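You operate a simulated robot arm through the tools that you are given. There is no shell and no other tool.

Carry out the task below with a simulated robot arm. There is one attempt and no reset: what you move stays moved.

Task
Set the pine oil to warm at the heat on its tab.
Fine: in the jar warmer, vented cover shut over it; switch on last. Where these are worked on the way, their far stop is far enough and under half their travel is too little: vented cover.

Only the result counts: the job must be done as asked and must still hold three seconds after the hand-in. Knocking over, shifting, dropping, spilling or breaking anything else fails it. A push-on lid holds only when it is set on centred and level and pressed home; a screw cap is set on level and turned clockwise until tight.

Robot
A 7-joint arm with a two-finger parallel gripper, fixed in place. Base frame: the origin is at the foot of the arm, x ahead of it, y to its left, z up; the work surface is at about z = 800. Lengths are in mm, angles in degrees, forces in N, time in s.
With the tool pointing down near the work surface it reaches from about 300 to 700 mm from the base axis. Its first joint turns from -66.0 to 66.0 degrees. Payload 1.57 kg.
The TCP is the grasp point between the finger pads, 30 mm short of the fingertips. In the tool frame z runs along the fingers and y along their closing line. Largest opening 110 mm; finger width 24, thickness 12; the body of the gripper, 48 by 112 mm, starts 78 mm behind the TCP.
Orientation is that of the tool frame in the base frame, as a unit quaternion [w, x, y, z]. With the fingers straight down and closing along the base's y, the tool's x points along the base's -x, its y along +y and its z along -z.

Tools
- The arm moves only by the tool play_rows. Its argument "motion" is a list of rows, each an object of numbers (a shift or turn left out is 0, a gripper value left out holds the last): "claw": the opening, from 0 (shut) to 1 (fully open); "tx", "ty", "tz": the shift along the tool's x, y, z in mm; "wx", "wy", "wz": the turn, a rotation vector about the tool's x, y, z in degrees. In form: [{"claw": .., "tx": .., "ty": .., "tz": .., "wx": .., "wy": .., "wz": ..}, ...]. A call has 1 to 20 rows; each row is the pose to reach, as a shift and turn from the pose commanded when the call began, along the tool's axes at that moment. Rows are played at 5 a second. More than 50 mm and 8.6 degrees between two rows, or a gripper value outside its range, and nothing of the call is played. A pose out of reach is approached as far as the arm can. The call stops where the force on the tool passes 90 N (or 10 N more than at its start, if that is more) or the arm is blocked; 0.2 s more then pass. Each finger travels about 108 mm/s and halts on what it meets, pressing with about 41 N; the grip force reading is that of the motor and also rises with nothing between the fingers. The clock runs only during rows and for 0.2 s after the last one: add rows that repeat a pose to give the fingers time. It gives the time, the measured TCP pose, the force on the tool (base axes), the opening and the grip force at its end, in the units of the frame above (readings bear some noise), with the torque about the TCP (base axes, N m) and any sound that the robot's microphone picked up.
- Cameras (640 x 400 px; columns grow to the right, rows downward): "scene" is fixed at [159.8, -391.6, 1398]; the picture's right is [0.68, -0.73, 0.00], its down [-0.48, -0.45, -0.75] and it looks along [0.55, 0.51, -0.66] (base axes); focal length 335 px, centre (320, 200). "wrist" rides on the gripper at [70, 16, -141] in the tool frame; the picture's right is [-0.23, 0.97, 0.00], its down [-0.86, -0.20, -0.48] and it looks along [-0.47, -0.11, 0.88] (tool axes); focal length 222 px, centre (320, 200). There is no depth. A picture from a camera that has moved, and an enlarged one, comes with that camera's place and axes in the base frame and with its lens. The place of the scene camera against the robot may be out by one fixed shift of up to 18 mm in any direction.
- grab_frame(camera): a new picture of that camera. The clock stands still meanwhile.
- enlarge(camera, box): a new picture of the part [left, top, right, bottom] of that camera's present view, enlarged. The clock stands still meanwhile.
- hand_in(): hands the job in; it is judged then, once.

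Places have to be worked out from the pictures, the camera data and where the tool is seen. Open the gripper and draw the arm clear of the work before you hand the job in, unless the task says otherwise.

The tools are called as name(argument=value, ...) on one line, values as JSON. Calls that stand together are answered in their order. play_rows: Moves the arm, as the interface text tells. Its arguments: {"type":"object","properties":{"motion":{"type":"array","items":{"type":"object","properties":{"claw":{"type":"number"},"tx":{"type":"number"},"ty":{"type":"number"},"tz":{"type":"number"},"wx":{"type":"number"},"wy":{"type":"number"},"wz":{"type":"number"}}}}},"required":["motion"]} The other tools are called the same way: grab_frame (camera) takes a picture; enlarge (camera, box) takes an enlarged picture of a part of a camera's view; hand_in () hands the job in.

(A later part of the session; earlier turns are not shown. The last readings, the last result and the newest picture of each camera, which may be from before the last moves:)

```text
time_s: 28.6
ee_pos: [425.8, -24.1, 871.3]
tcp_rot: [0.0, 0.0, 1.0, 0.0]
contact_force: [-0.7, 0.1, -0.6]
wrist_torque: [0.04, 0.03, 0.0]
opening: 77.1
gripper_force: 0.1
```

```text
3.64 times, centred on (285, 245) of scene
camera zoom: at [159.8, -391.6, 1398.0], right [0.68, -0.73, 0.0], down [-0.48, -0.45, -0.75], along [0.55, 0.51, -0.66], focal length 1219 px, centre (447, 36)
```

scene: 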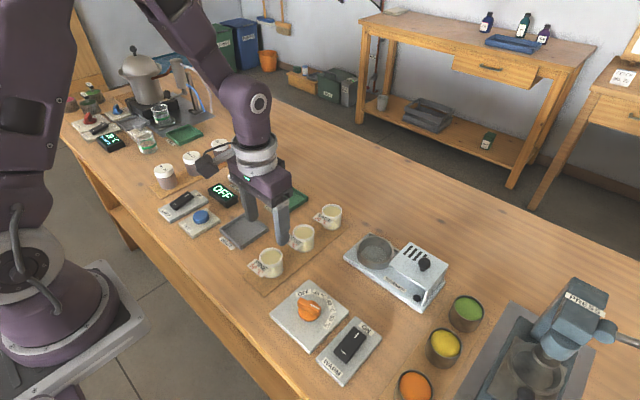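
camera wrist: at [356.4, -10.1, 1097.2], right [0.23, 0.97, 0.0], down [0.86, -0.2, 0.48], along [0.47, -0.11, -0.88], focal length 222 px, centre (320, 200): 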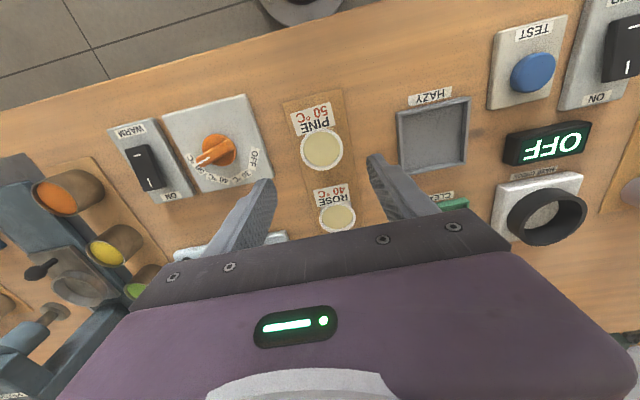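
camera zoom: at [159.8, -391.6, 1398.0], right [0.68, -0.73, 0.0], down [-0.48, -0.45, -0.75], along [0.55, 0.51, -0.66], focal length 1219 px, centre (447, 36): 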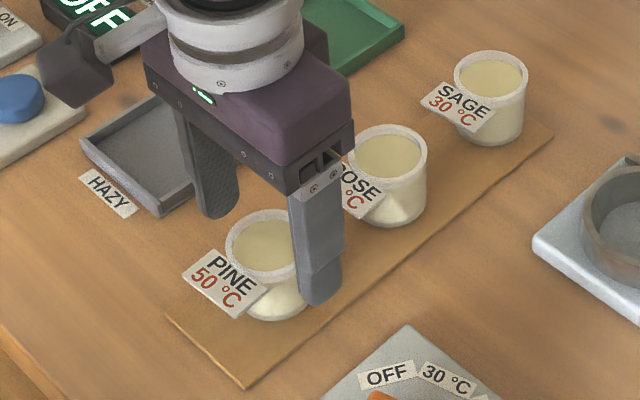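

The jar appears to be about 38 mm tall with its top near z 843. Before picking it up I go and look straight down on the well so I know exactly where to place it.

play_rows(motion=[{"tz": -40}, {"tz": -80}, {"tx": -25, "ty": -20, "tz": -85}, {"tx": -55, "ty": -45, "tz": -85}, {"tx": -86, "ty": -70, "tz": -85}, {"tx": -116, "ty": -94, "tz": -80}, {"tx": -146, "ty": -118, "tz": -75}, {"tx": -172, "ty": -139, "tz": -70}, {"tx": -172, "ty": -139, "tz": -70}])

grab_frame(camera="wrist")

enlarge(camera="wrist", box=[220, 90, 420, 215])

enlarge(camera="scene", box=[320, 210, 460, 320])

```text
time_s: 30.6
ee_pos: [596.6, -167.0, 940.1]
tcp_rot: [0.0, 0.0, 1.0, 0.0]
contact_force: [0.5, 0.5, 0.5]
wrist_torque: [0.01, 0.03, 0.0]
opening: 77.0
gripper_force: 0.0
```

```text
taken
camera wrist: at [527.8, -149.9, 1080.8], right [0.23, 0.97, 0.0], down [0.86, -0.2, 0.48], along [0.47, -0.11, -0.88], focal length 222 px, centre (320, 200)
```

wrist: 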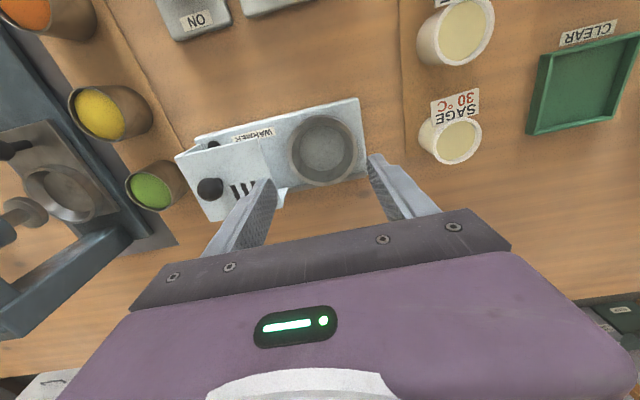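

```text
3.20 times, centred on (320, 152) of wrist
camera zoom: at [527.8, -149.9, 1080.8], right [0.23, 0.97, 0.0], down [0.86, -0.2, 0.48], along [0.47, -0.11, -0.88], focal length 711 px, centre (320, 352)
```

zoom: 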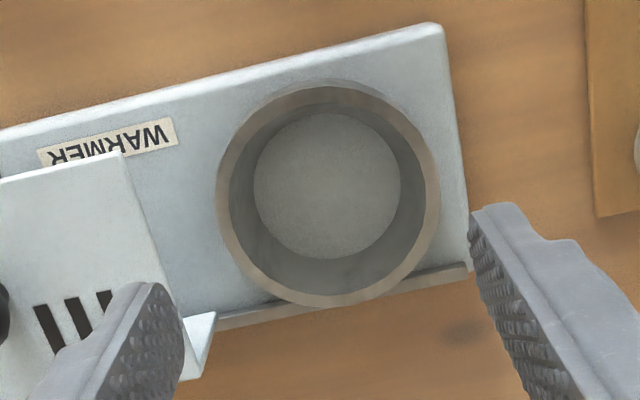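

```text
3.64 times, centred on (390, 265) of scene
camera zoom: at [159.8, -391.6, 1398.0], right [0.68, -0.73, 0.0], down [-0.48, -0.45, -0.75], along [0.55, 0.51, -0.66], focal length 1219 px, centre (66, -36)
```

zoom: 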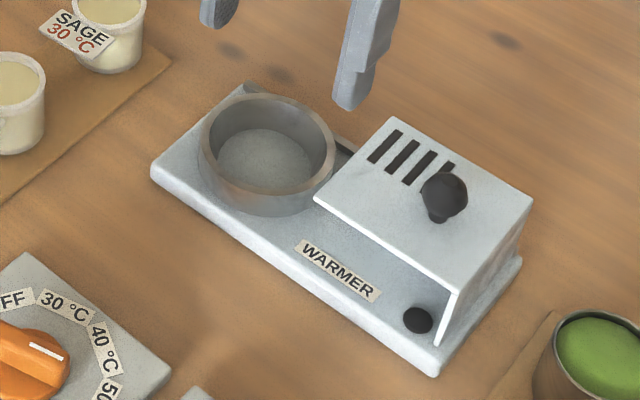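

The well centre comes out near (598, -163), rim z ~836, floor z ~816, inner width about 69 mm. I return to the PINE jar and lower the fingertips to about z 829 so they'll clear the well rim on placing.

play_rows(motion=[{"tx": 26, "ty": 21, "tz": -10}, {"tx": 56, "ty": 45, "tz": -15}, {"tx": 86, "ty": 70, "tz": -15}, {"tx": 116, "ty": 94, "tz": -15}, {"tx": 146, "ty": 118, "tz": -15}, {"tx": 171.5, "ty": 139, "tz": -10}, {"tx": 171.5, "ty": 139, "tz": 25}, {"tx": 171.5, "ty": 139, "tz": 55}, {"tx": 171.5, "ty": 139, "tz": 75}, {"tx": 171.5, "ty": 139, "tz": 83}, {"tx": 171.5, "ty": 139, "tz": 83}])

enlarge(camera="wrist", box=[220, 110, 420, 235])

enlarge(camera="scene", box=[220, 190, 350, 300])

```text
time_s: 33.0
ee_pos: [424.2, -25.0, 857.3]
tcp_rot: [0.0, 0.001, 1.0, 0.0]
contact_force: [0.4, 0.3, -0.4]
wrist_torque: [0.0, 0.02, 0.0]
opening: 77.0
gripper_force: 0.1
```

```text
3.20 times, centred on (320, 172) of wrist
camera zoom: at [355.4, -8.0, 999.0], right [0.23, 0.97, 0.0], down [0.85, -0.2, 0.48], along [0.47, -0.11, -0.88], focal length 711 px, centre (320, 288)
```

zoom: 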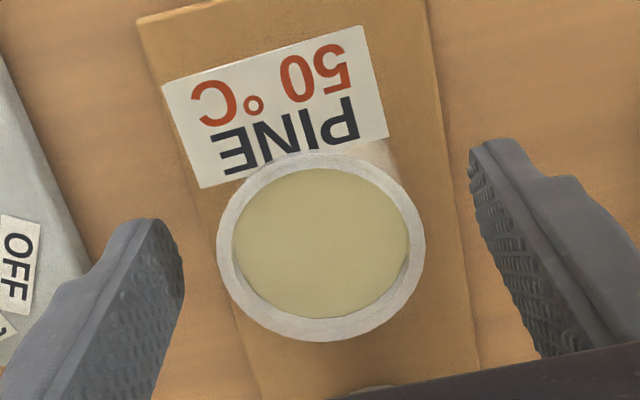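

```text
3.64 times, centred on (285, 245) of scene
camera zoom: at [159.8, -391.6, 1398.0], right [0.68, -0.73, 0.0], down [-0.48, -0.45, -0.75], along [0.55, 0.51, -0.66], focal length 1219 px, centre (447, 36)
```

zoom: 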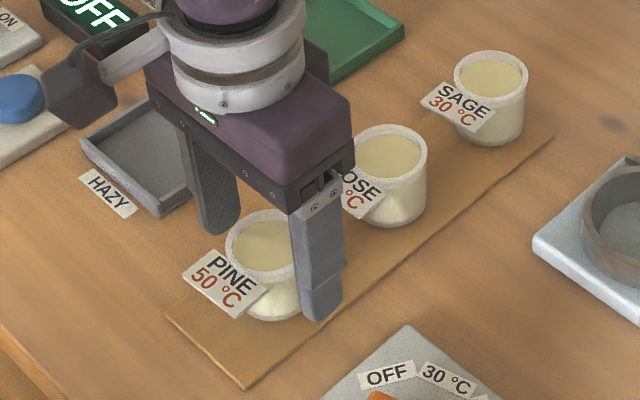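

The jar is centred between the pads, its top at z ~844. I raise 3 mm for rim clearance and close on the jar.

play_rows(motion=[{"tx": -1, "tz": -3, "claw": 0.6}, {"tx": -1, "tz": -3, "claw": 0.5}, {"tx": -1, "tz": -3, "claw": 0.4}, {"tx": -1, "tz": -3, "claw": 0.35}, {"tx": -1, "tz": -3, "claw": 0.35}])

enlarge(camera="wrist", box=[220, 110, 420, 235])

```text
time_s: 34.2
ee_pos: [424.5, -24.3, 862.1]
tcp_rot: [0.0, 0.0, 1.0, 0.0]
contact_force: [-0.2, -0.1, 0.2]
wrist_torque: [-0.03, 0.07, -0.02]
opening: 46.2
gripper_force: 40.9
```

```text
3.20 times, centred on (320, 172) of wrist
camera zoom: at [356.6, -8.3, 1002.0], right [0.23, 0.97, 0.0], down [0.86, -0.2, 0.48], along [0.47, -0.11, -0.88], focal length 711 px, centre (320, 288)
```

zoom: 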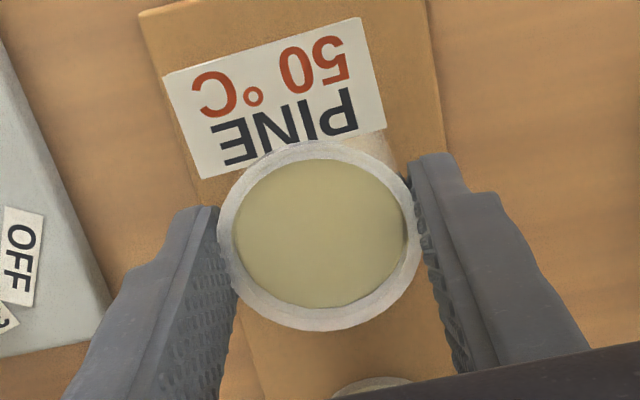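

The jar is held at 46.2 mm with no side load. I lift it gently and check that it rises level.

play_rows(motion=[{"tz": -4}, {"tz": -10}, {"tz": -18}, {"tz": -28}, {"tz": -40}, {"tz": -52}, {"tz": -64}, {"tz": -76}, {"tz": -76}])

enlarge(camera="scene", box=[200, 170, 350, 290])

enlarge(camera="wrist", box=[220, 110, 420, 235])

```text
time_s: 36.2
ee_pos: [425.9, -23.8, 937.7]
tcp_rot: [0.0, 0.0, 1.0, 0.0]
contact_force: [0.5, 0.1, -0.9]
wrist_torque: [-0.01, 0.0, -0.01]
opening: 46.3
gripper_force: 41.4
```

```text
3.33 times, centred on (275, 230) of scene
camera zoom: at [159.8, -391.6, 1398.0], right [0.68, -0.73, 0.0], down [-0.48, -0.45, -0.75], along [0.55, 0.51, -0.66], focal length 1118 px, centre (470, 100)
```

zoom: 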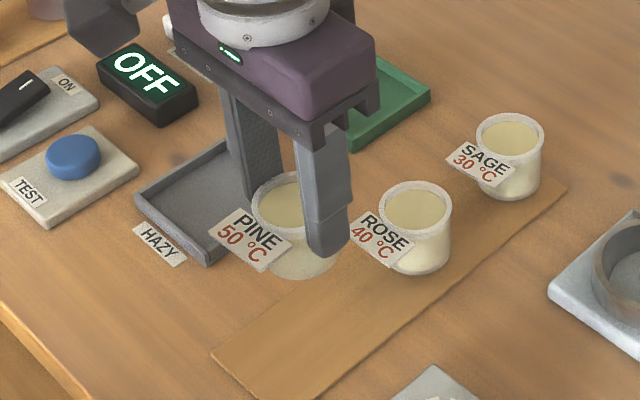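

```text
3.20 times, centred on (320, 172) of wrist
camera zoom: at [358.2, -6.7, 1078.2], right [0.23, 0.97, 0.0], down [0.86, -0.2, 0.48], along [0.47, -0.11, -0.88], focal length 711 px, centre (320, 288)
```

zoom: 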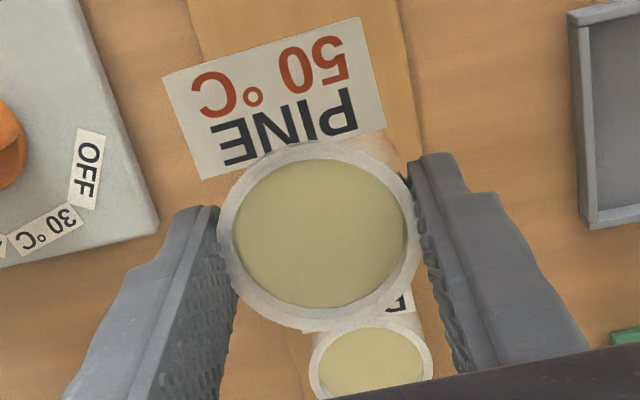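

The jar is held firmly and level. I carry it slowly across to above the well.

play_rows(motion=[{"tx": -8, "ty": -6}, {"tx": -22, "ty": -18}, {"tx": -38, "ty": -31}, {"tx": -55, "ty": -45}, {"tx": -72, "ty": -58}, {"tx": -89, "ty": -72}, {"tx": -106, "ty": -86}, {"tx": -122, "ty": -99}, {"tx": -138, "ty": -112}, {"tx": -152, "ty": -123}, {"tx": -163, "ty": -132}, {"tx": -169, "ty": -137}, {"tx": -171.5, "ty": -139}, {"tx": -171.5, "ty": -139}, {"tx": -171.5, "ty": -139}, {"tx": -171.5, "ty": -139}])

grab_frame(camera="wrist")

enlarge(camera="wrist", box=[220, 90, 420, 215])

enlarge(camera="scene", box=[310, 190, 460, 310])

```text
time_s: 39.6
ee_pos: [597.3, -162.3, 937.3]
tcp_rot: [0.0, 0.0, 1.0, 0.0]
contact_force: [-0.2, 0.1, -0.4]
wrist_torque: [0.02, 0.0, 0.0]
opening: 46.3
gripper_force: 40.7
```

```text
taken
camera wrist: at [528.8, -145.4, 1077.8], right [0.23, 0.97, 0.0], down [0.86, -0.2, 0.48], along [0.47, -0.11, -0.88], focal length 222 px, centre (320, 200)
```

wrist: 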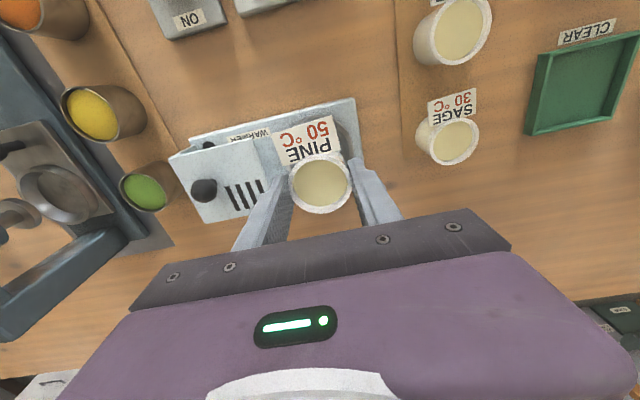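

```text
3.20 times, centred on (320, 152) of wrist
camera zoom: at [528.8, -145.4, 1077.8], right [0.23, 0.97, 0.0], down [0.86, -0.2, 0.48], along [0.47, -0.11, -0.88], focal length 711 px, centre (320, 352)
```

zoom: 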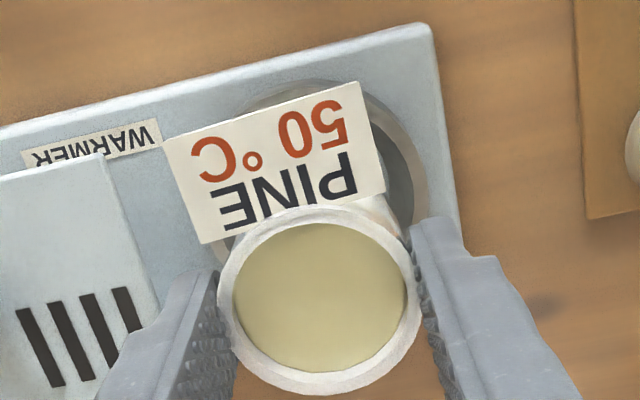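

```text
3.33 times, centred on (385, 250) of scene
camera zoom: at [159.8, -391.6, 1398.0], right [0.68, -0.73, 0.0], down [-0.48, -0.45, -0.75], along [0.55, 0.51, -0.66], focal length 1118 px, centre (103, 33)
```

zoom: 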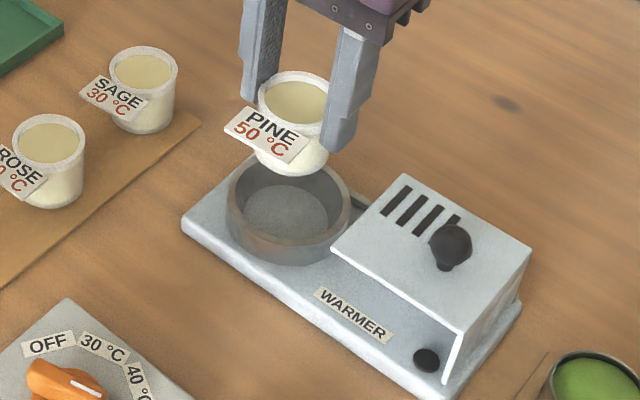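

The jar hangs directly above the well, with its tab toward the robot above the rim. I lower it in decreasing steps to just above the floor.

play_rows(motion=[{"ty": -0.5, "tz": 8}, {"ty": -0.8, "tz": 20}, {"ty": -0.8, "tz": 32}, {"ty": -0.8, "tz": 42}, {"ty": -0.8, "tz": 50}, {"ty": -0.8, "tz": 55}, {"ty": -0.8, "tz": 58}, {"ty": -0.8, "tz": 58}])

enlarge(camera="scene", box=[320, 200, 430, 290])

enlarge(camera="wrist", box=[220, 90, 420, 215])

```text
time_s: 41.4
ee_pos: [598.1, -164.3, 878.4]
tcp_rot: [0.0, 0.0, 1.0, -0.001]
contact_force: [0.2, 0.6, -0.2]
wrist_torque: [0.0, 0.01, 0.01]
opening: 46.2
gripper_force: 41.4
```

```text
4.44 times, centred on (375, 245) of scene
camera zoom: at [159.8, -391.6, 1398.0], right [0.68, -0.73, 0.0], down [-0.48, -0.45, -0.75], along [0.55, 0.51, -0.66], focal length 1490 px, centre (76, 0)
```

zoom: 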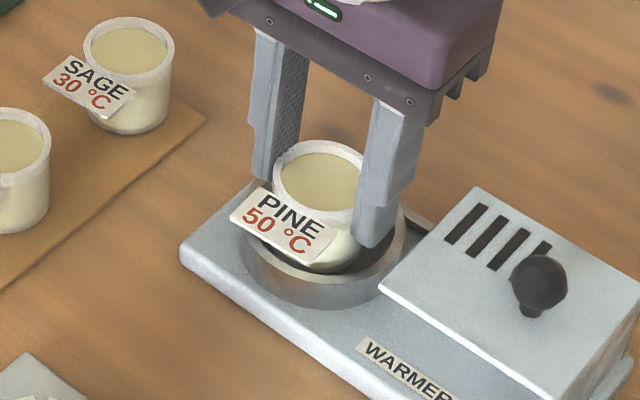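

```text
3.20 times, centred on (320, 152) of wrist
camera zoom: at [528.7, -146.9, 1019.1], right [0.23, 0.97, 0.0], down [0.86, -0.2, 0.48], along [0.47, -0.11, -0.88], focal length 711 px, centre (320, 352)
```

zoom: 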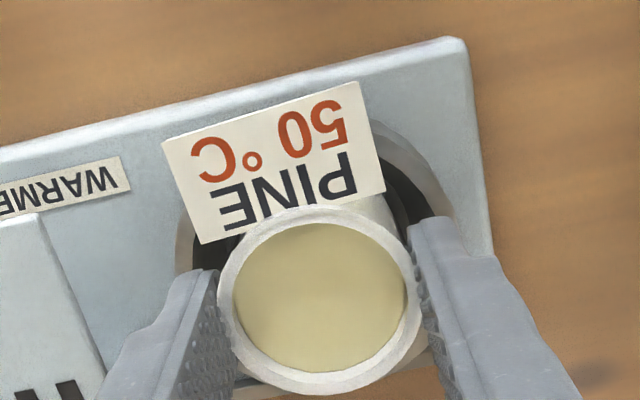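

The jar is centred in the well with its bottom just entering below the rim. I continue down in small steps looking for contact.

play_rows(motion=[{"tz": 2}, {"tz": 4}, {"tz": 5}, {"tz": 5}])

```text
time_s: 42.4
ee_pos: [599.7, -164.4, 873.7]
tcp_rot: [-0.001, 0.0, 1.0, 0.001]
contact_force: [-0.7, -0.3, -0.3]
wrist_torque: [-0.01, 0.0, 0.0]
opening: 46.2
gripper_force: 41.2
```

No contact yet at z 873.7, so I go on down 3 mm.

play_rows(motion=[{"tz": 1}, {"tz": 2}, {"tz": 3}, {"tz": 3}])

enlarge(camera="scene", box=[320, 200, 430, 290])

```text
time_s: 43.4
ee_pos: [598.2, -166.5, 872.7]
tcp_rot: [0.002, 0.0, 1.0, -0.001]
contact_force: [0.0, 1.2, 30.1]
wrist_torque: [-0.03, 0.09, -0.11]
opening: 46.5
gripper_force: 40.9
```

```text
4.44 times, centred on (375, 245) of scene
camera zoom: at [159.2, -391.4, 1398.2], right [0.68, -0.73, 0.0], down [-0.48, -0.45, -0.75], along [0.55, 0.51, -0.66], focal length 1490 px, centre (76, 0)
```

zoom: 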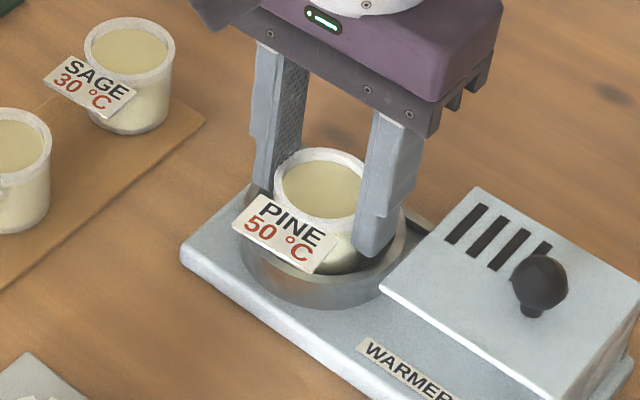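

There's 30 N upward at z ~872.7, matching the expected floor contact. I ease off and open the fingers a little to release.

play_rows(motion=[{"tz": -1}, {"tz": -1.8}, {"tz": -1.8, "claw": 0.45}, {"tz": -1.8, "claw": 0.5}, {"tz": -1.8, "claw": 0.53}, {"tz": -1.8, "claw": 0.53}])

enlarge(camera="scene", box=[320, 200, 430, 290])

enlarge(camera="wrist", box=[220, 90, 420, 215])

```text
time_s: 44.8
ee_pos: [596.6, -163.6, 873.3]
tcp_rot: [0.0, 0.0, 1.0, 0.0]
contact_force: [0.0, 0.3, -0.2]
wrist_torque: [0.02, 0.02, -0.01]
opening: 58.4
gripper_force: 0.0
```

```text
4.44 times, centred on (375, 245) of scene
camera zoom: at [159.8, -391.6, 1398.0], right [0.68, -0.73, 0.0], down [-0.48, -0.45, -0.75], along [0.55, 0.51, -0.66], focal length 1490 px, centre (76, 0)
```

zoom: 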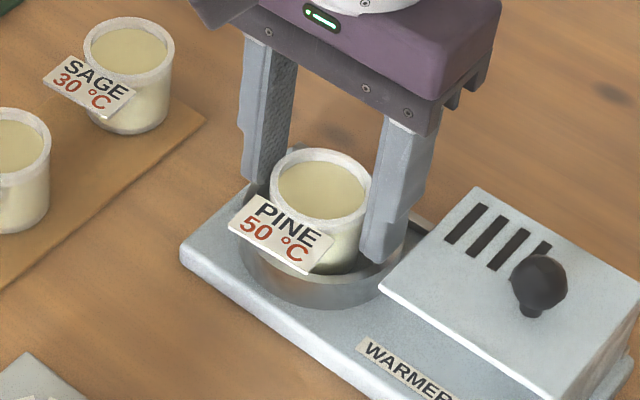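

```text
3.20 times, centred on (320, 152) of wrist
camera zoom: at [528.3, -147.3, 1013.5], right [0.23, 0.97, 0.0], down [0.86, -0.2, 0.48], along [0.47, -0.11, -0.88], focal length 711 px, centre (320, 352)
```

zoom: 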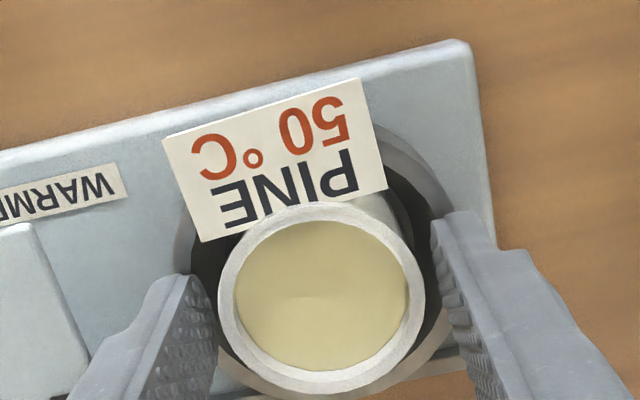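

The jar stands level in the well and the fingers are clear of it. I rise straight up and check the placement.

play_rows(motion=[{"tz": -8}, {"tz": -20}, {"tz": -40}, {"tz": -65}, {"tz": -90}, {"tz": -90}])

enlarge(camera="scene", box=[310, 190, 460, 310])

enlarge(camera="wrist", box=[180, 80, 420, 230])

```text
time_s: 46.2
ee_pos: [597.4, -164.0, 964.7]
tcp_rot: [-0.001, 0.0, 1.0, 0.001]
contact_force: [0.1, -0.2, -0.3]
wrist_torque: [0.02, 0.02, 0.02]
opening: 58.4
gripper_force: 0.0
```

```text
3.33 times, centred on (385, 250) of scene
camera zoom: at [159.8, -391.6, 1398.0], right [0.68, -0.73, 0.0], down [-0.48, -0.45, -0.75], along [0.55, 0.51, -0.66], focal length 1118 px, centre (103, 33)
```

zoom: 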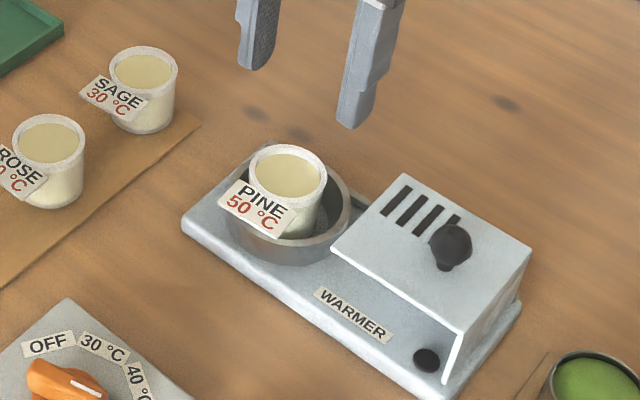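

```text
2.67 times, centred on (300, 155) of wrist
camera zoom: at [527.6, -147.4, 1104.5], right [0.23, 0.97, 0.0], down [0.85, -0.2, 0.48], along [0.47, -0.11, -0.88], focal length 592 px, centre (373, 320)
```

zoom: 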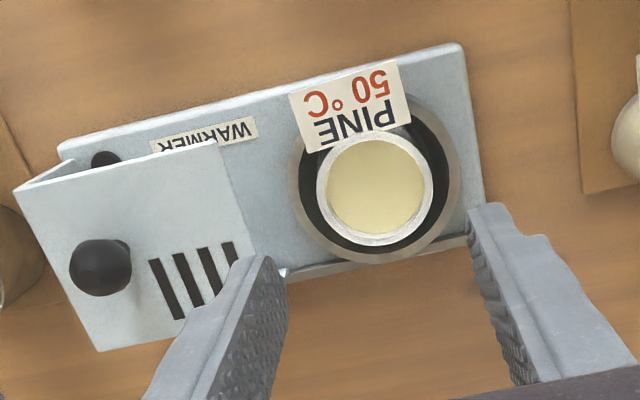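

The jar is standing centred in the well with the cover clear. I move back over the cover knob near (597, -277).

play_rows(motion=[{"ty": -20, "claw": 0.5}, {"ty": -45}, {"ty": -70}, {"ty": -95}, {"ty": -112.5}, {"ty": -112.5, "tz": 15}, {"ty": -112.5, "tz": 25}, {"ty": -112.5, "tz": 25}])

enlarge(camera="wrist", box=[220, 90, 420, 215])

enlarge(camera="scene", box=[320, 190, 480, 320])

```text
time_s: 48.0
ee_pos: [596.7, -275.7, 937.4]
tcp_rot: [0.0, 0.0, 1.0, 0.001]
contact_force: [-0.9, -0.4, 1.0]
wrist_torque: [0.03, 0.01, -0.03]
opening: 54.9
gripper_force: 0.0
```

```text
3.20 times, centred on (320, 152) of wrist
camera zoom: at [528.7, -258.7, 1078.4], right [0.23, 0.97, 0.0], down [0.85, -0.2, 0.48], along [0.47, -0.11, -0.88], focal length 711 px, centre (320, 352)
```

zoom: 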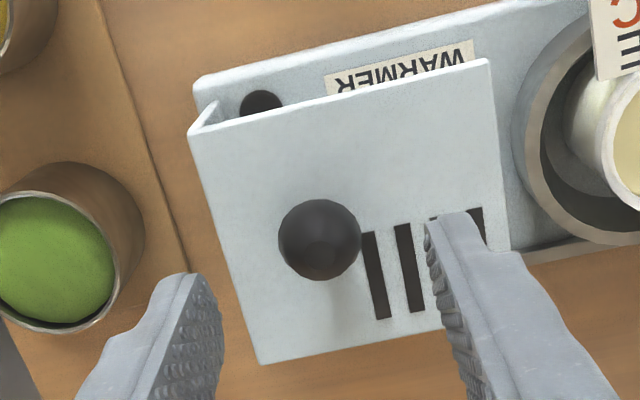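

```text
3.08 times, centred on (400, 255) of scene
camera zoom: at [159.8, -391.6, 1398.0], right [0.68, -0.73, 0.0], down [-0.48, -0.45, -0.75], along [0.55, 0.51, -0.66], focal length 1032 px, centre (74, 31)
```

zoom: 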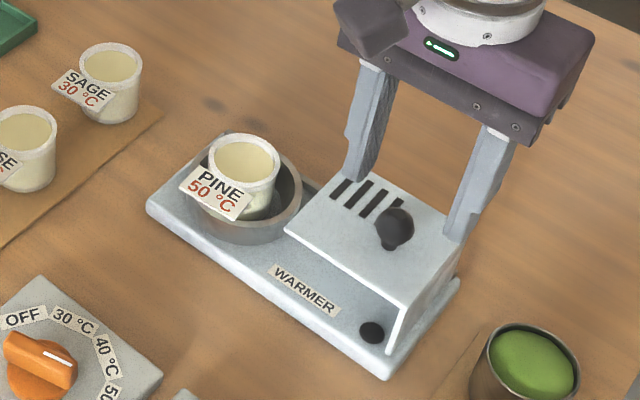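

The knob is between the fingers at about (597.6, -274.7). I lower 34 mm and close on it.

play_rows(motion=[{"ty": 0.5, "tz": 12}, {"ty": 0.5, "tz": 24}, {"ty": 0.5, "tz": 34}, {"ty": 0.5, "tz": 34}, {"ty": 0.5, "tz": 34, "claw": 0.3}, {"ty": 0.5, "tz": 34, "claw": 0.15}, {"ty": 0.5, "tz": 34, "claw": 0.1}, {"ty": 0.5, "tz": 34, "claw": 0.1}])

```text
time_s: 49.8
ee_pos: [597.0, -275.6, 902.1]
tcp_rot: [0.0, 0.0, 1.0, 0.001]
contact_force: [-1.6, 6.1, -1.3]
wrist_torque: [0.11, 0.06, -0.01]
opening: 23.2
gripper_force: 35.8
```

The knob is gripped at 23.2 mm again. I slide the cover back toward +y over the jar, watching forces.

play_rows(motion=[{"ty": 4}, {"ty": 9}, {"ty": 14}, {"ty": 19}, {"ty": 24}, {"ty": 29}, {"ty": 34}, {"ty": 39}, {"ty": 44}, {"ty": 49}, {"ty": 49}])

enlarge(camera="scene", box=[310, 190, 460, 310])

```text
time_s: 52.2
ee_pos: [597.2, -227.4, 903.7]
tcp_rot: [0.001, 0.0, 1.0, 0.0]
contact_force: [-4.4, 0.2, -16.6]
wrist_torque: [-0.07, 0.38, 0.08]
opening: 23.4
gripper_force: 35.5
```

```text
3.33 times, centred on (385, 250) of scene
camera zoom: at [160.1, -391.7, 1397.9], right [0.68, -0.73, 0.0], down [-0.48, -0.45, -0.75], along [0.55, 0.51, -0.66], focal length 1118 px, centre (103, 33)
```

zoom: 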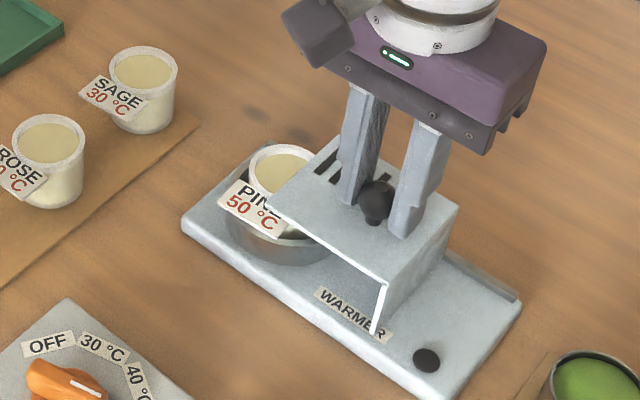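

The cover glides over the jar without touching it. I continue most of the remaining way.

play_rows(motion=[{"ty": 5, "tz": 0.5}, {"ty": 10, "tz": 0.7}, {"ty": 15, "tz": 0.7}, {"ty": 20, "tz": 0.7}, {"ty": 25, "tz": 0.7}, {"ty": 30, "tz": 0.7}, {"ty": 35, "tz": 0.7}, {"ty": 40, "tz": 0.7}, {"ty": 44, "tz": 0.7}, {"ty": 44, "tz": 0.7}])

enlarge(camera="scene", box=[310, 190, 460, 310])

```text
time_s: 54.4
ee_pos: [597.2, -182.6, 904.2]
tcp_rot: [0.0, 0.0, 1.0, 0.0]
contact_force: [-4.1, -0.1, 5.9]
wrist_torque: [-0.02, 0.26, 0.0]
opening: 23.3
gripper_force: 35.2
```

```text
3.33 times, centred on (385, 250) of scene
camera zoom: at [159.6, -391.6, 1398.1], right [0.68, -0.73, 0.0], down [-0.48, -0.45, -0.75], along [0.55, 0.51, -0.66], focal length 1118 px, centre (103, 33)
```

zoom: 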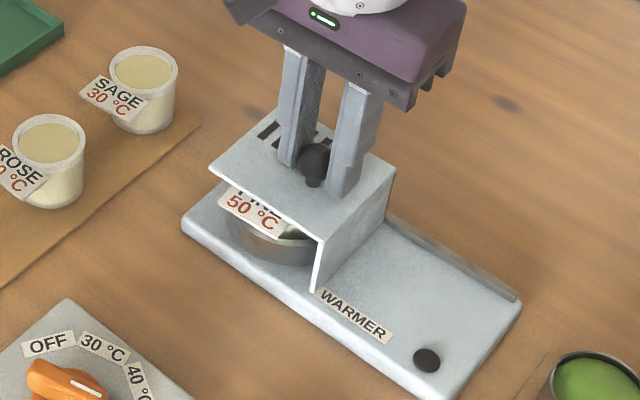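

The knob is at y -182.6, and it began at -177. I push on in small steps until the closed stop is felt.

play_rows(motion=[{"ty": 2}, {"ty": 4}, {"ty": 6}, {"ty": 8}, {"ty": 8}])

```text
time_s: 55.6
ee_pos: [597.7, -176.7, 904.0]
tcp_rot: [0.001, 0.0, 1.0, -0.002]
contact_force: [-3.9, -12.1, 14.9]
wrist_torque: [-0.22, 0.29, 0.03]
opening: 23.2
gripper_force: 35.5
```

A -12 N reading in y means the stop is being reached. I press a little further to seat it.

play_rows(motion=[{"ty": 2}, {"ty": 4}, {"ty": 5}, {"ty": 5}])

enlarge(camera="scene", box=[310, 190, 460, 310])

```text
time_s: 56.6
ee_pos: [596.9, -177.1, 903.8]
tcp_rot: [0.001, 0.001, 1.0, -0.006]
contact_force: [7.3, -47.9, 2.4]
wrist_torque: [-0.76, -0.88, 0.22]
opening: 23.3
gripper_force: 36.2
```

```text
3.33 times, centred on (385, 250) of scene
camera zoom: at [159.9, -392.8, 1397.6], right [0.68, -0.73, 0.0], down [-0.48, -0.45, -0.75], along [0.55, 0.52, -0.66], focal length 1118 px, centre (103, 33)
```

zoom: 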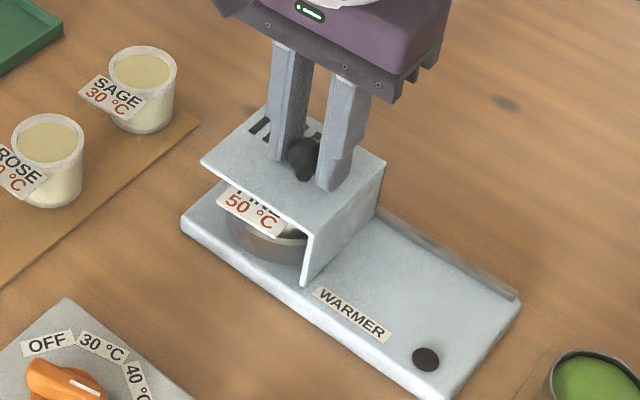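

The cover is back at its closed stop, 48 N at y -177, with the wall in the same place as at the start. I ease the push, open and rise clear of the knob.

play_rows(motion=[{"ty": -3}, {"ty": -6}, {"ty": -6.5, "claw": 0.25}, {"ty": -6.5, "claw": 0.4}, {"ty": -6.5, "claw": 0.4}, {"ty": -6.5, "tz": -15}, {"ty": -6.5, "tz": -40}, {"ty": -6.5, "tz": -70}, {"ty": -6.5, "tz": -70}])

enlarge(camera="scene", box=[310, 190, 460, 310])

grab_frame(camera="wrist")

```text
time_s: 58.6
ee_pos: [597.0, -175.1, 974.5]
tcp_rot: [0.0, -0.001, 1.0, 0.0]
contact_force: [-0.3, 1.3, -0.2]
wrist_torque: [0.0, 0.01, -0.02]
opening: 43.8
gripper_force: 0.0
```

```text
3.33 times, centred on (385, 250) of scene
camera zoom: at [159.8, -391.6, 1398.0], right [0.68, -0.73, 0.0], down [-0.48, -0.45, -0.75], along [0.55, 0.51, -0.66], focal length 1118 px, centre (103, 33)
```

zoom: 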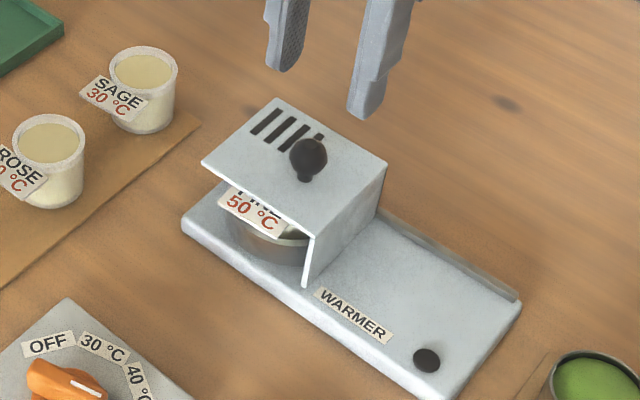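

```text
taken
camera wrist: at [528.1, -159.4, 1115.3], right [0.23, 0.97, 0.0], down [0.85, -0.2, 0.48], along [0.47, -0.11, -0.88], focal length 222 px, centre (320, 200)
```

wrist: 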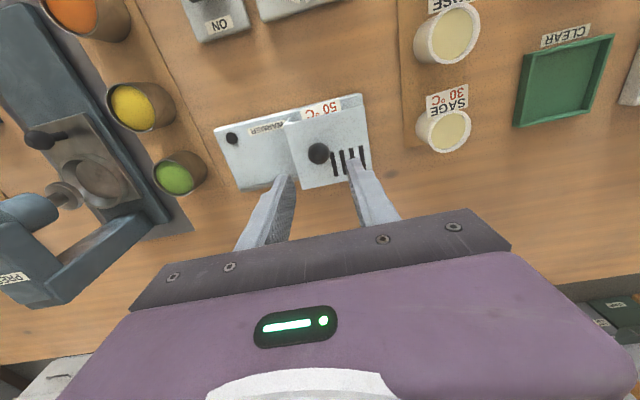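

The cover stays shut. Now I move over the switch for a close look, closing the fingers to use the tips as a pusher.

play_rows(motion=[{"tx": 30, "ty": -12, "tz": 0, "claw": 0.2}, {"tx": 65, "ty": -27, "tz": 5, "claw": 0.0}, {"tx": 100, "ty": -42, "tz": 10}, {"tx": 135, "ty": -57, "tz": 15}, {"tx": 165, "ty": -70, "tz": 20}, {"tx": 185, "ty": -79, "tz": 24}, {"tx": 185, "ty": -79, "tz": 24}, {"tx": 185, "ty": -79, "tz": 24}])

grab_frame(camera="wrist")

enlarge(camera="wrist", box=[240, 100, 400, 200])

enlarge(camera="scene", box=[290, 290, 410, 390])

```text
time_s: 60.4
ee_pos: [415.2, -257.0, 950.4]
tcp_rot: [-0.001, 0.0, 1.0, 0.0]
contact_force: [0.0, -0.8, 0.1]
wrist_torque: [0.0, 0.03, 0.02]
opening: 0.0
gripper_force: 21.7
```

```text
taken
camera wrist: at [345.7, -239.7, 1089.7], right [0.23, 0.97, 0.0], down [0.85, -0.2, 0.48], along [0.47, -0.11, -0.88], focal length 222 px, centre (320, 200)
```

wrist: 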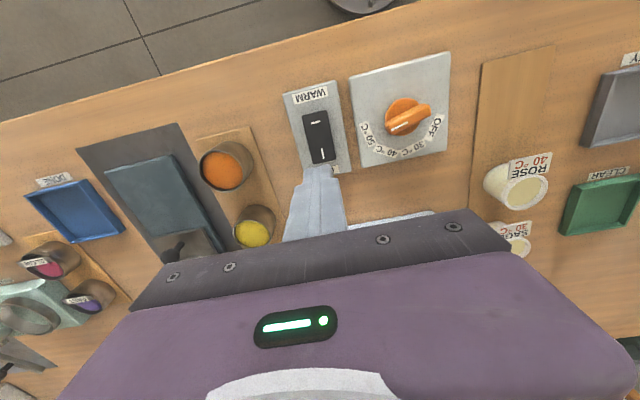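

```text
4.00 times, centred on (320, 150) of wrist
camera zoom: at [345.7, -239.7, 1089.7], right [0.23, 0.97, 0.0], down [0.85, -0.2, 0.48], along [0.47, -0.11, -0.88], focal length 888 px, centre (320, 400)
```

zoom: 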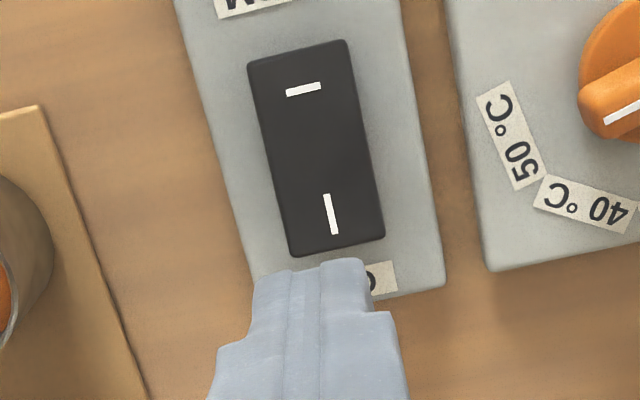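

```text
4.00 times, centred on (350, 340) of scene
camera zoom: at [159.8, -391.6, 1398.0], right [0.68, -0.73, 0.0], down [-0.48, -0.45, -0.75], along [0.55, 0.51, -0.66], focal length 1341 px, centre (200, -360)
```

zoom: 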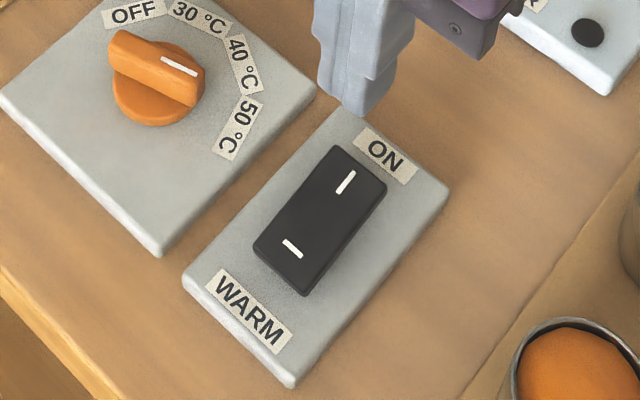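

The rocker runs from about x 378 to 434 at y -254.3, with the ON end farther from the robot. I position the closed fingertips above the ON end at x ~427 and descend toward it.

play_rows(motion=[{"tx": -6, "ty": 1, "tz": 15}, {"tx": -11.5, "ty": 1.9, "tz": 35}, {"tx": -11.5, "ty": 1.9, "tz": 55}, {"tx": -11.5, "ty": 1.9, "tz": 72}, {"tx": -11.5, "ty": 1.9, "tz": 80}, {"tx": -11.5, "ty": 1.9, "tz": 80}])

enlarge(camera="wrist", box=[240, 110, 400, 210])

enlarge(camera="scene", box=[300, 290, 420, 390])

```text
time_s: 61.8
ee_pos: [423.9, -255.1, 870.3]
tcp_rot: [0.001, 0.0, 1.0, 0.0]
contact_force: [-0.2, -0.6, 0.0]
wrist_torque: [0.0, 0.01, -0.02]
opening: 0.0
gripper_force: 21.2
```

```text
4.00 times, centred on (320, 160) of wrist
camera zoom: at [355.6, -237.5, 1010.5], right [0.23, 0.97, 0.0], down [0.85, -0.2, 0.48], along [0.47, -0.11, -0.88], focal length 888 px, centre (320, 360)
```

zoom: 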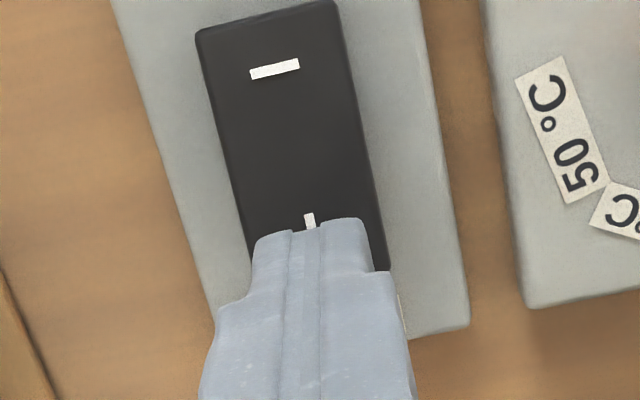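

```text
4.00 times, centred on (360, 340) of scene
camera zoom: at [159.8, -391.6, 1398.0], right [0.68, -0.73, 0.0], down [-0.48, -0.45, -0.75], along [0.55, 0.51, -0.66], focal length 1341 px, centre (160, -360)
```

zoom: 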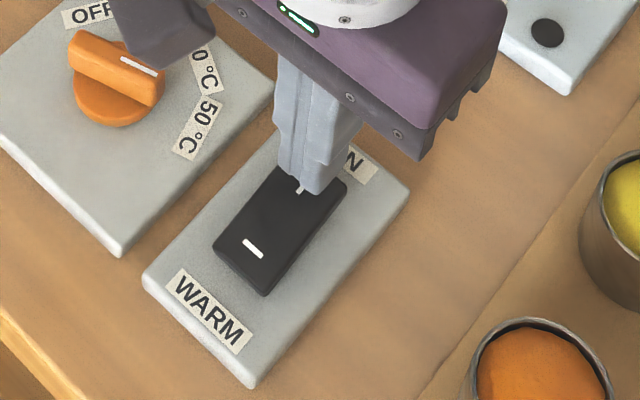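

The tips are lined up over the "I" end of the rocker. I step down until the rocker is felt.

play_rows(motion=[{"tz": 3}, {"tz": 6}, {"tz": 9}, {"tz": 11}, {"tz": 11}])

enlarge(camera="scene", box=[300, 290, 420, 390])

```text
time_s: 63.0
ee_pos: [423.8, -254.2, 858.6]
tcp_rot: [0.0, 0.0, 1.0, 0.0]
contact_force: [-0.2, 0.4, -0.2]
wrist_torque: [-0.02, 0.0, 0.0]
opening: 0.2
gripper_force: 21.3
```

```text
4.00 times, centred on (360, 340) of scene
camera zoom: at [159.8, -391.6, 1398.0], right [0.68, -0.73, 0.0], down [-0.48, -0.45, -0.75], along [0.55, 0.51, -0.66], focal length 1341 px, centre (160, -360)
```

zoom: 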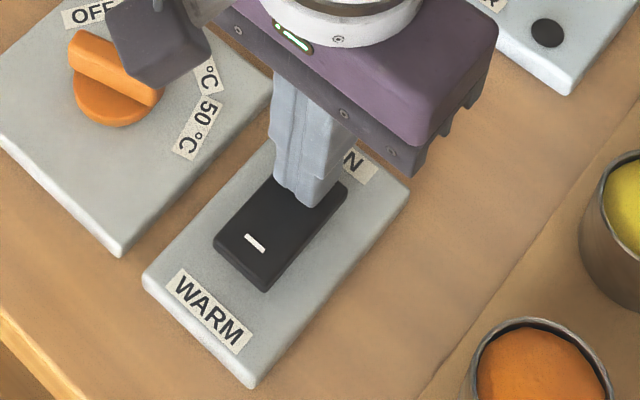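

The rocker seems to have begun tilting with little force. I press on down a few millimetres more.

play_rows(motion=[{"tz": 1}, {"tz": 2}, {"tz": 3}, {"tz": 4}, {"tz": 4}])

enlarge(camera="scene", box=[300, 290, 420, 390])

enlarge(camera="scene", box=[330, 200, 460, 310])

```text
time_s: 64.2
ee_pos: [423.6, -254.6, 856.4]
tcp_rot: [0.001, 0.0, 1.0, -0.001]
contact_force: [-5.3, 15.1, 71.2]
wrist_torque: [0.47, 1.0, -0.23]
opening: 0.0
gripper_force: 21.3
```

```text
4.00 times, centred on (360, 340) of scene
camera zoom: at [158.8, -390.7, 1398.4], right [0.68, -0.73, 0.0], down [-0.48, -0.45, -0.75], along [0.55, 0.51, -0.66], focal length 1341 px, centre (160, -360)
```

zoom: 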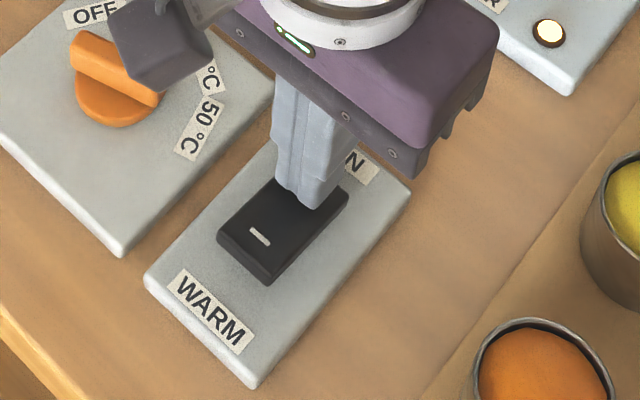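

```text
3.64 times, centred on (395, 255) of scene
camera zoom: at [158.8, -390.7, 1398.4], right [0.68, -0.73, 0.0], down [-0.48, -0.45, -0.75], along [0.55, 0.51, -0.66], focal length 1219 px, centre (47, 0)
```

zoom: 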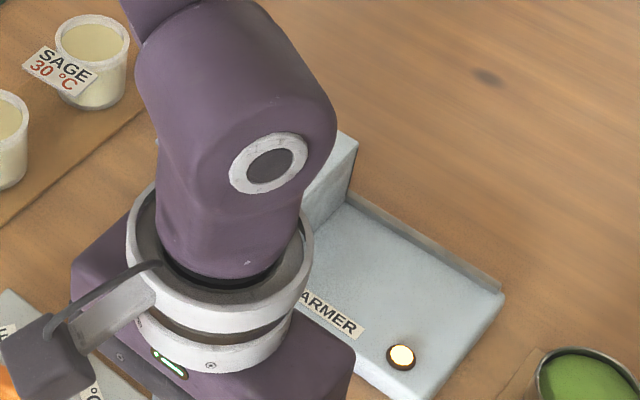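

The warmer's lamp is now lit and the rocker is down on its ON end. I lift straight off and draw clear.

play_rows(motion=[{"tz": -4}, {"tz": -10}, {"tz": -25}, {"tz": -50}, {"tz": -85}, {"tz": -120}, {"tz": -150}, {"tz": -150, "claw": 0.3}, {"tz": -150, "claw": 0.6}, {"tz": -150, "claw": 0.6}])

grab_frame(camera="scene")

grab_frame(camera="wrist")

```text
time_s: 66.4
ee_pos: [422.6, -255.6, 1002.9]
tcp_rot: [-0.001, 0.0, 1.0, 0.0]
contact_force: [0.7, 0.0, -0.2]
wrist_torque: [-0.02, -0.01, 0.0]
opening: 65.8
gripper_force: 0.1
```

```text
taken
```

scene: 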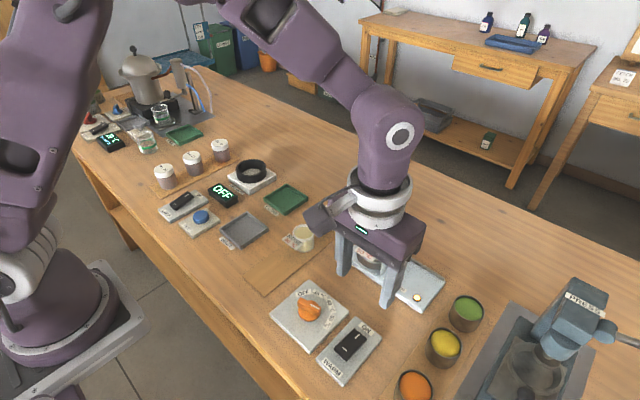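

```text
taken
camera wrist: at [354.0, -237.7, 1144.0], right [0.23, 0.97, 0.0], down [0.85, -0.2, 0.48], along [0.47, -0.11, -0.88], focal length 222 px, centre (320, 200)
```

wrist: 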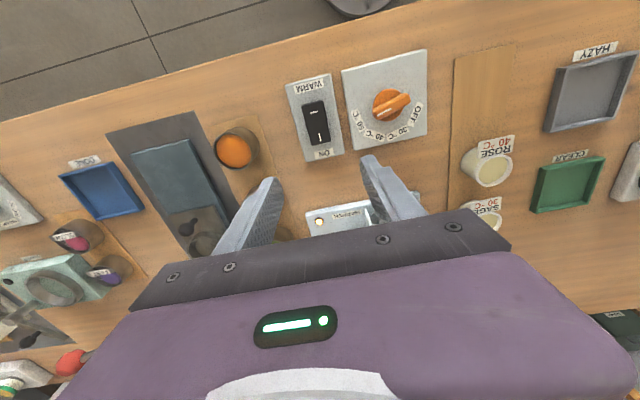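

The lamp stays lit with the tool lifted. I draw the arm well clear and take final close views of dial, cover and switch.

play_rows(motion=[{"tz": -30, "ty": 15}, {"tz": -60, "ty": 40}, {"tz": -90, "ty": 70}, {"tz": -120, "ty": 100}, {"tz": -140, "ty": 130}, {"tz": -150, "ty": 165}, {"tz": -150, "ty": 200}, {"tz": -150, "ty": 235}, {"tz": -150, "ty": 260, "claw": 1}, {"tz": -150, "ty": 260, "claw": 1}])

grab_frame(camera="scene")

enlarge(camera="scene", box=[260, 260, 400, 390])

enlarge(camera="scene", box=[320, 200, 460, 320])

grab_frame(camera="wrist")

```text
time_s: 68.6
ee_pos: [423.3, 8.3, 1153.6]
tcp_rot: [0.0, 0.0, 1.0, -0.001]
contact_force: [-0.6, 0.6, -0.5]
wrist_torque: [0.02, 0.0, 0.0]
opening: 109.9
gripper_force: 0.0
```

```text
taken
```

scene: 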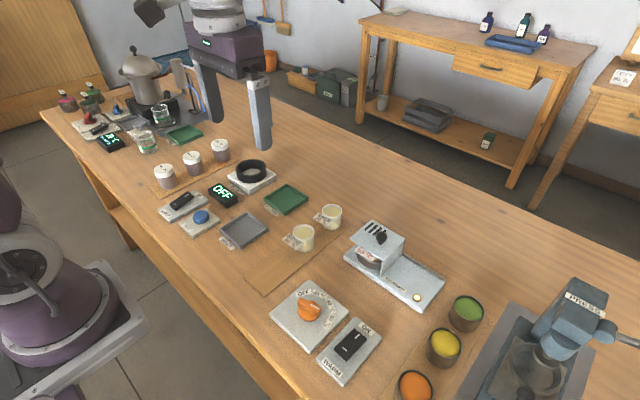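

```text
3.08 times, centred on (330, 325) of scene
camera zoom: at [159.8, -391.6, 1398.0], right [0.68, -0.73, 0.0], down [-0.48, -0.45, -0.75], along [0.55, 0.51, -0.66], focal length 1032 px, centre (289, -185)
```

zoom: 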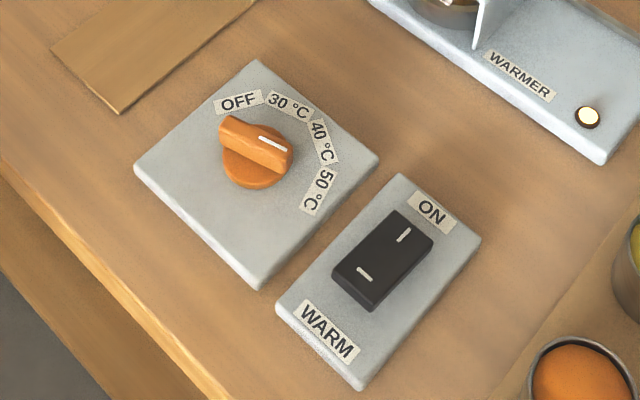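

```text
3.33 times, centred on (390, 260) of scene
camera zoom: at [159.8, -391.6, 1398.0], right [0.68, -0.73, 0.0], down [-0.48, -0.45, -0.75], along [0.55, 0.51, -0.66], focal length 1118 px, centre (87, 0)
```

zoom: 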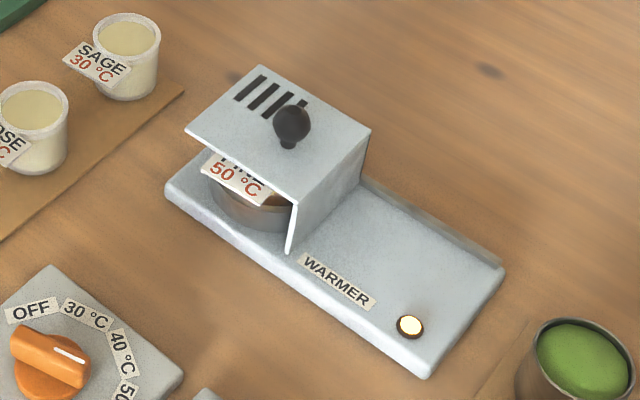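

```text
taken
camera wrist: at [355.3, 24.6, 1294.0], right [0.23, 0.97, 0.0], down [0.85, -0.2, 0.48], along [0.47, -0.11, -0.88], focal length 222 px, centre (320, 200)
```

wrist: 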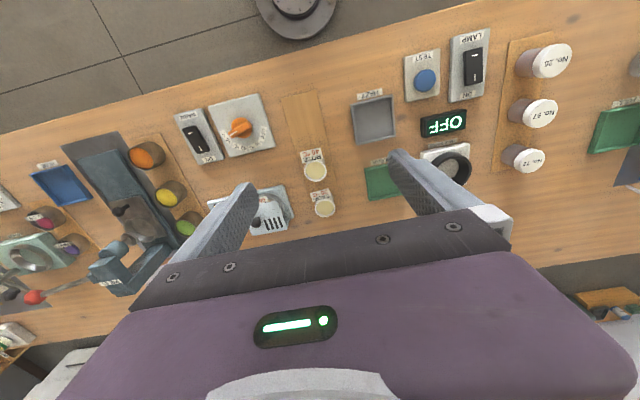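

Cover shut, lamp lit, jar inside. One last enlarged look at the dial confirms the pointer before handing in.

enlarge(camera="scene", box=[285, 280, 345, 330])

enlarge(camera="wrist", box=[200, 85, 280, 165])

```text
8.00 times, centred on (315, 305) of scene
camera zoom: at [159.8, -391.6, 1398.0], right [0.68, -0.73, 0.0], down [-0.48, -0.45, -0.75], along [0.55, 0.51, -0.66], focal length 2682 px, centre (360, -640)
```

zoom: 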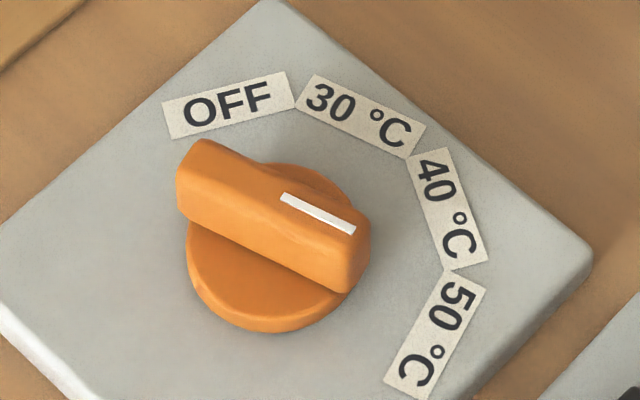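

```text
5.00 times, centred on (240, 125) of wrist
camera zoom: at [355.3, 24.6, 1294.0], right [0.23, 0.97, 0.0], down [0.85, -0.2, 0.48], along [0.47, -0.11, -0.88], focal length 1111 px, centre (720, 575)
```

zoom: 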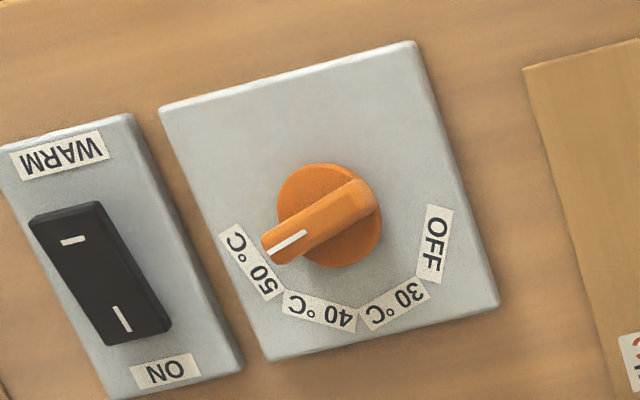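

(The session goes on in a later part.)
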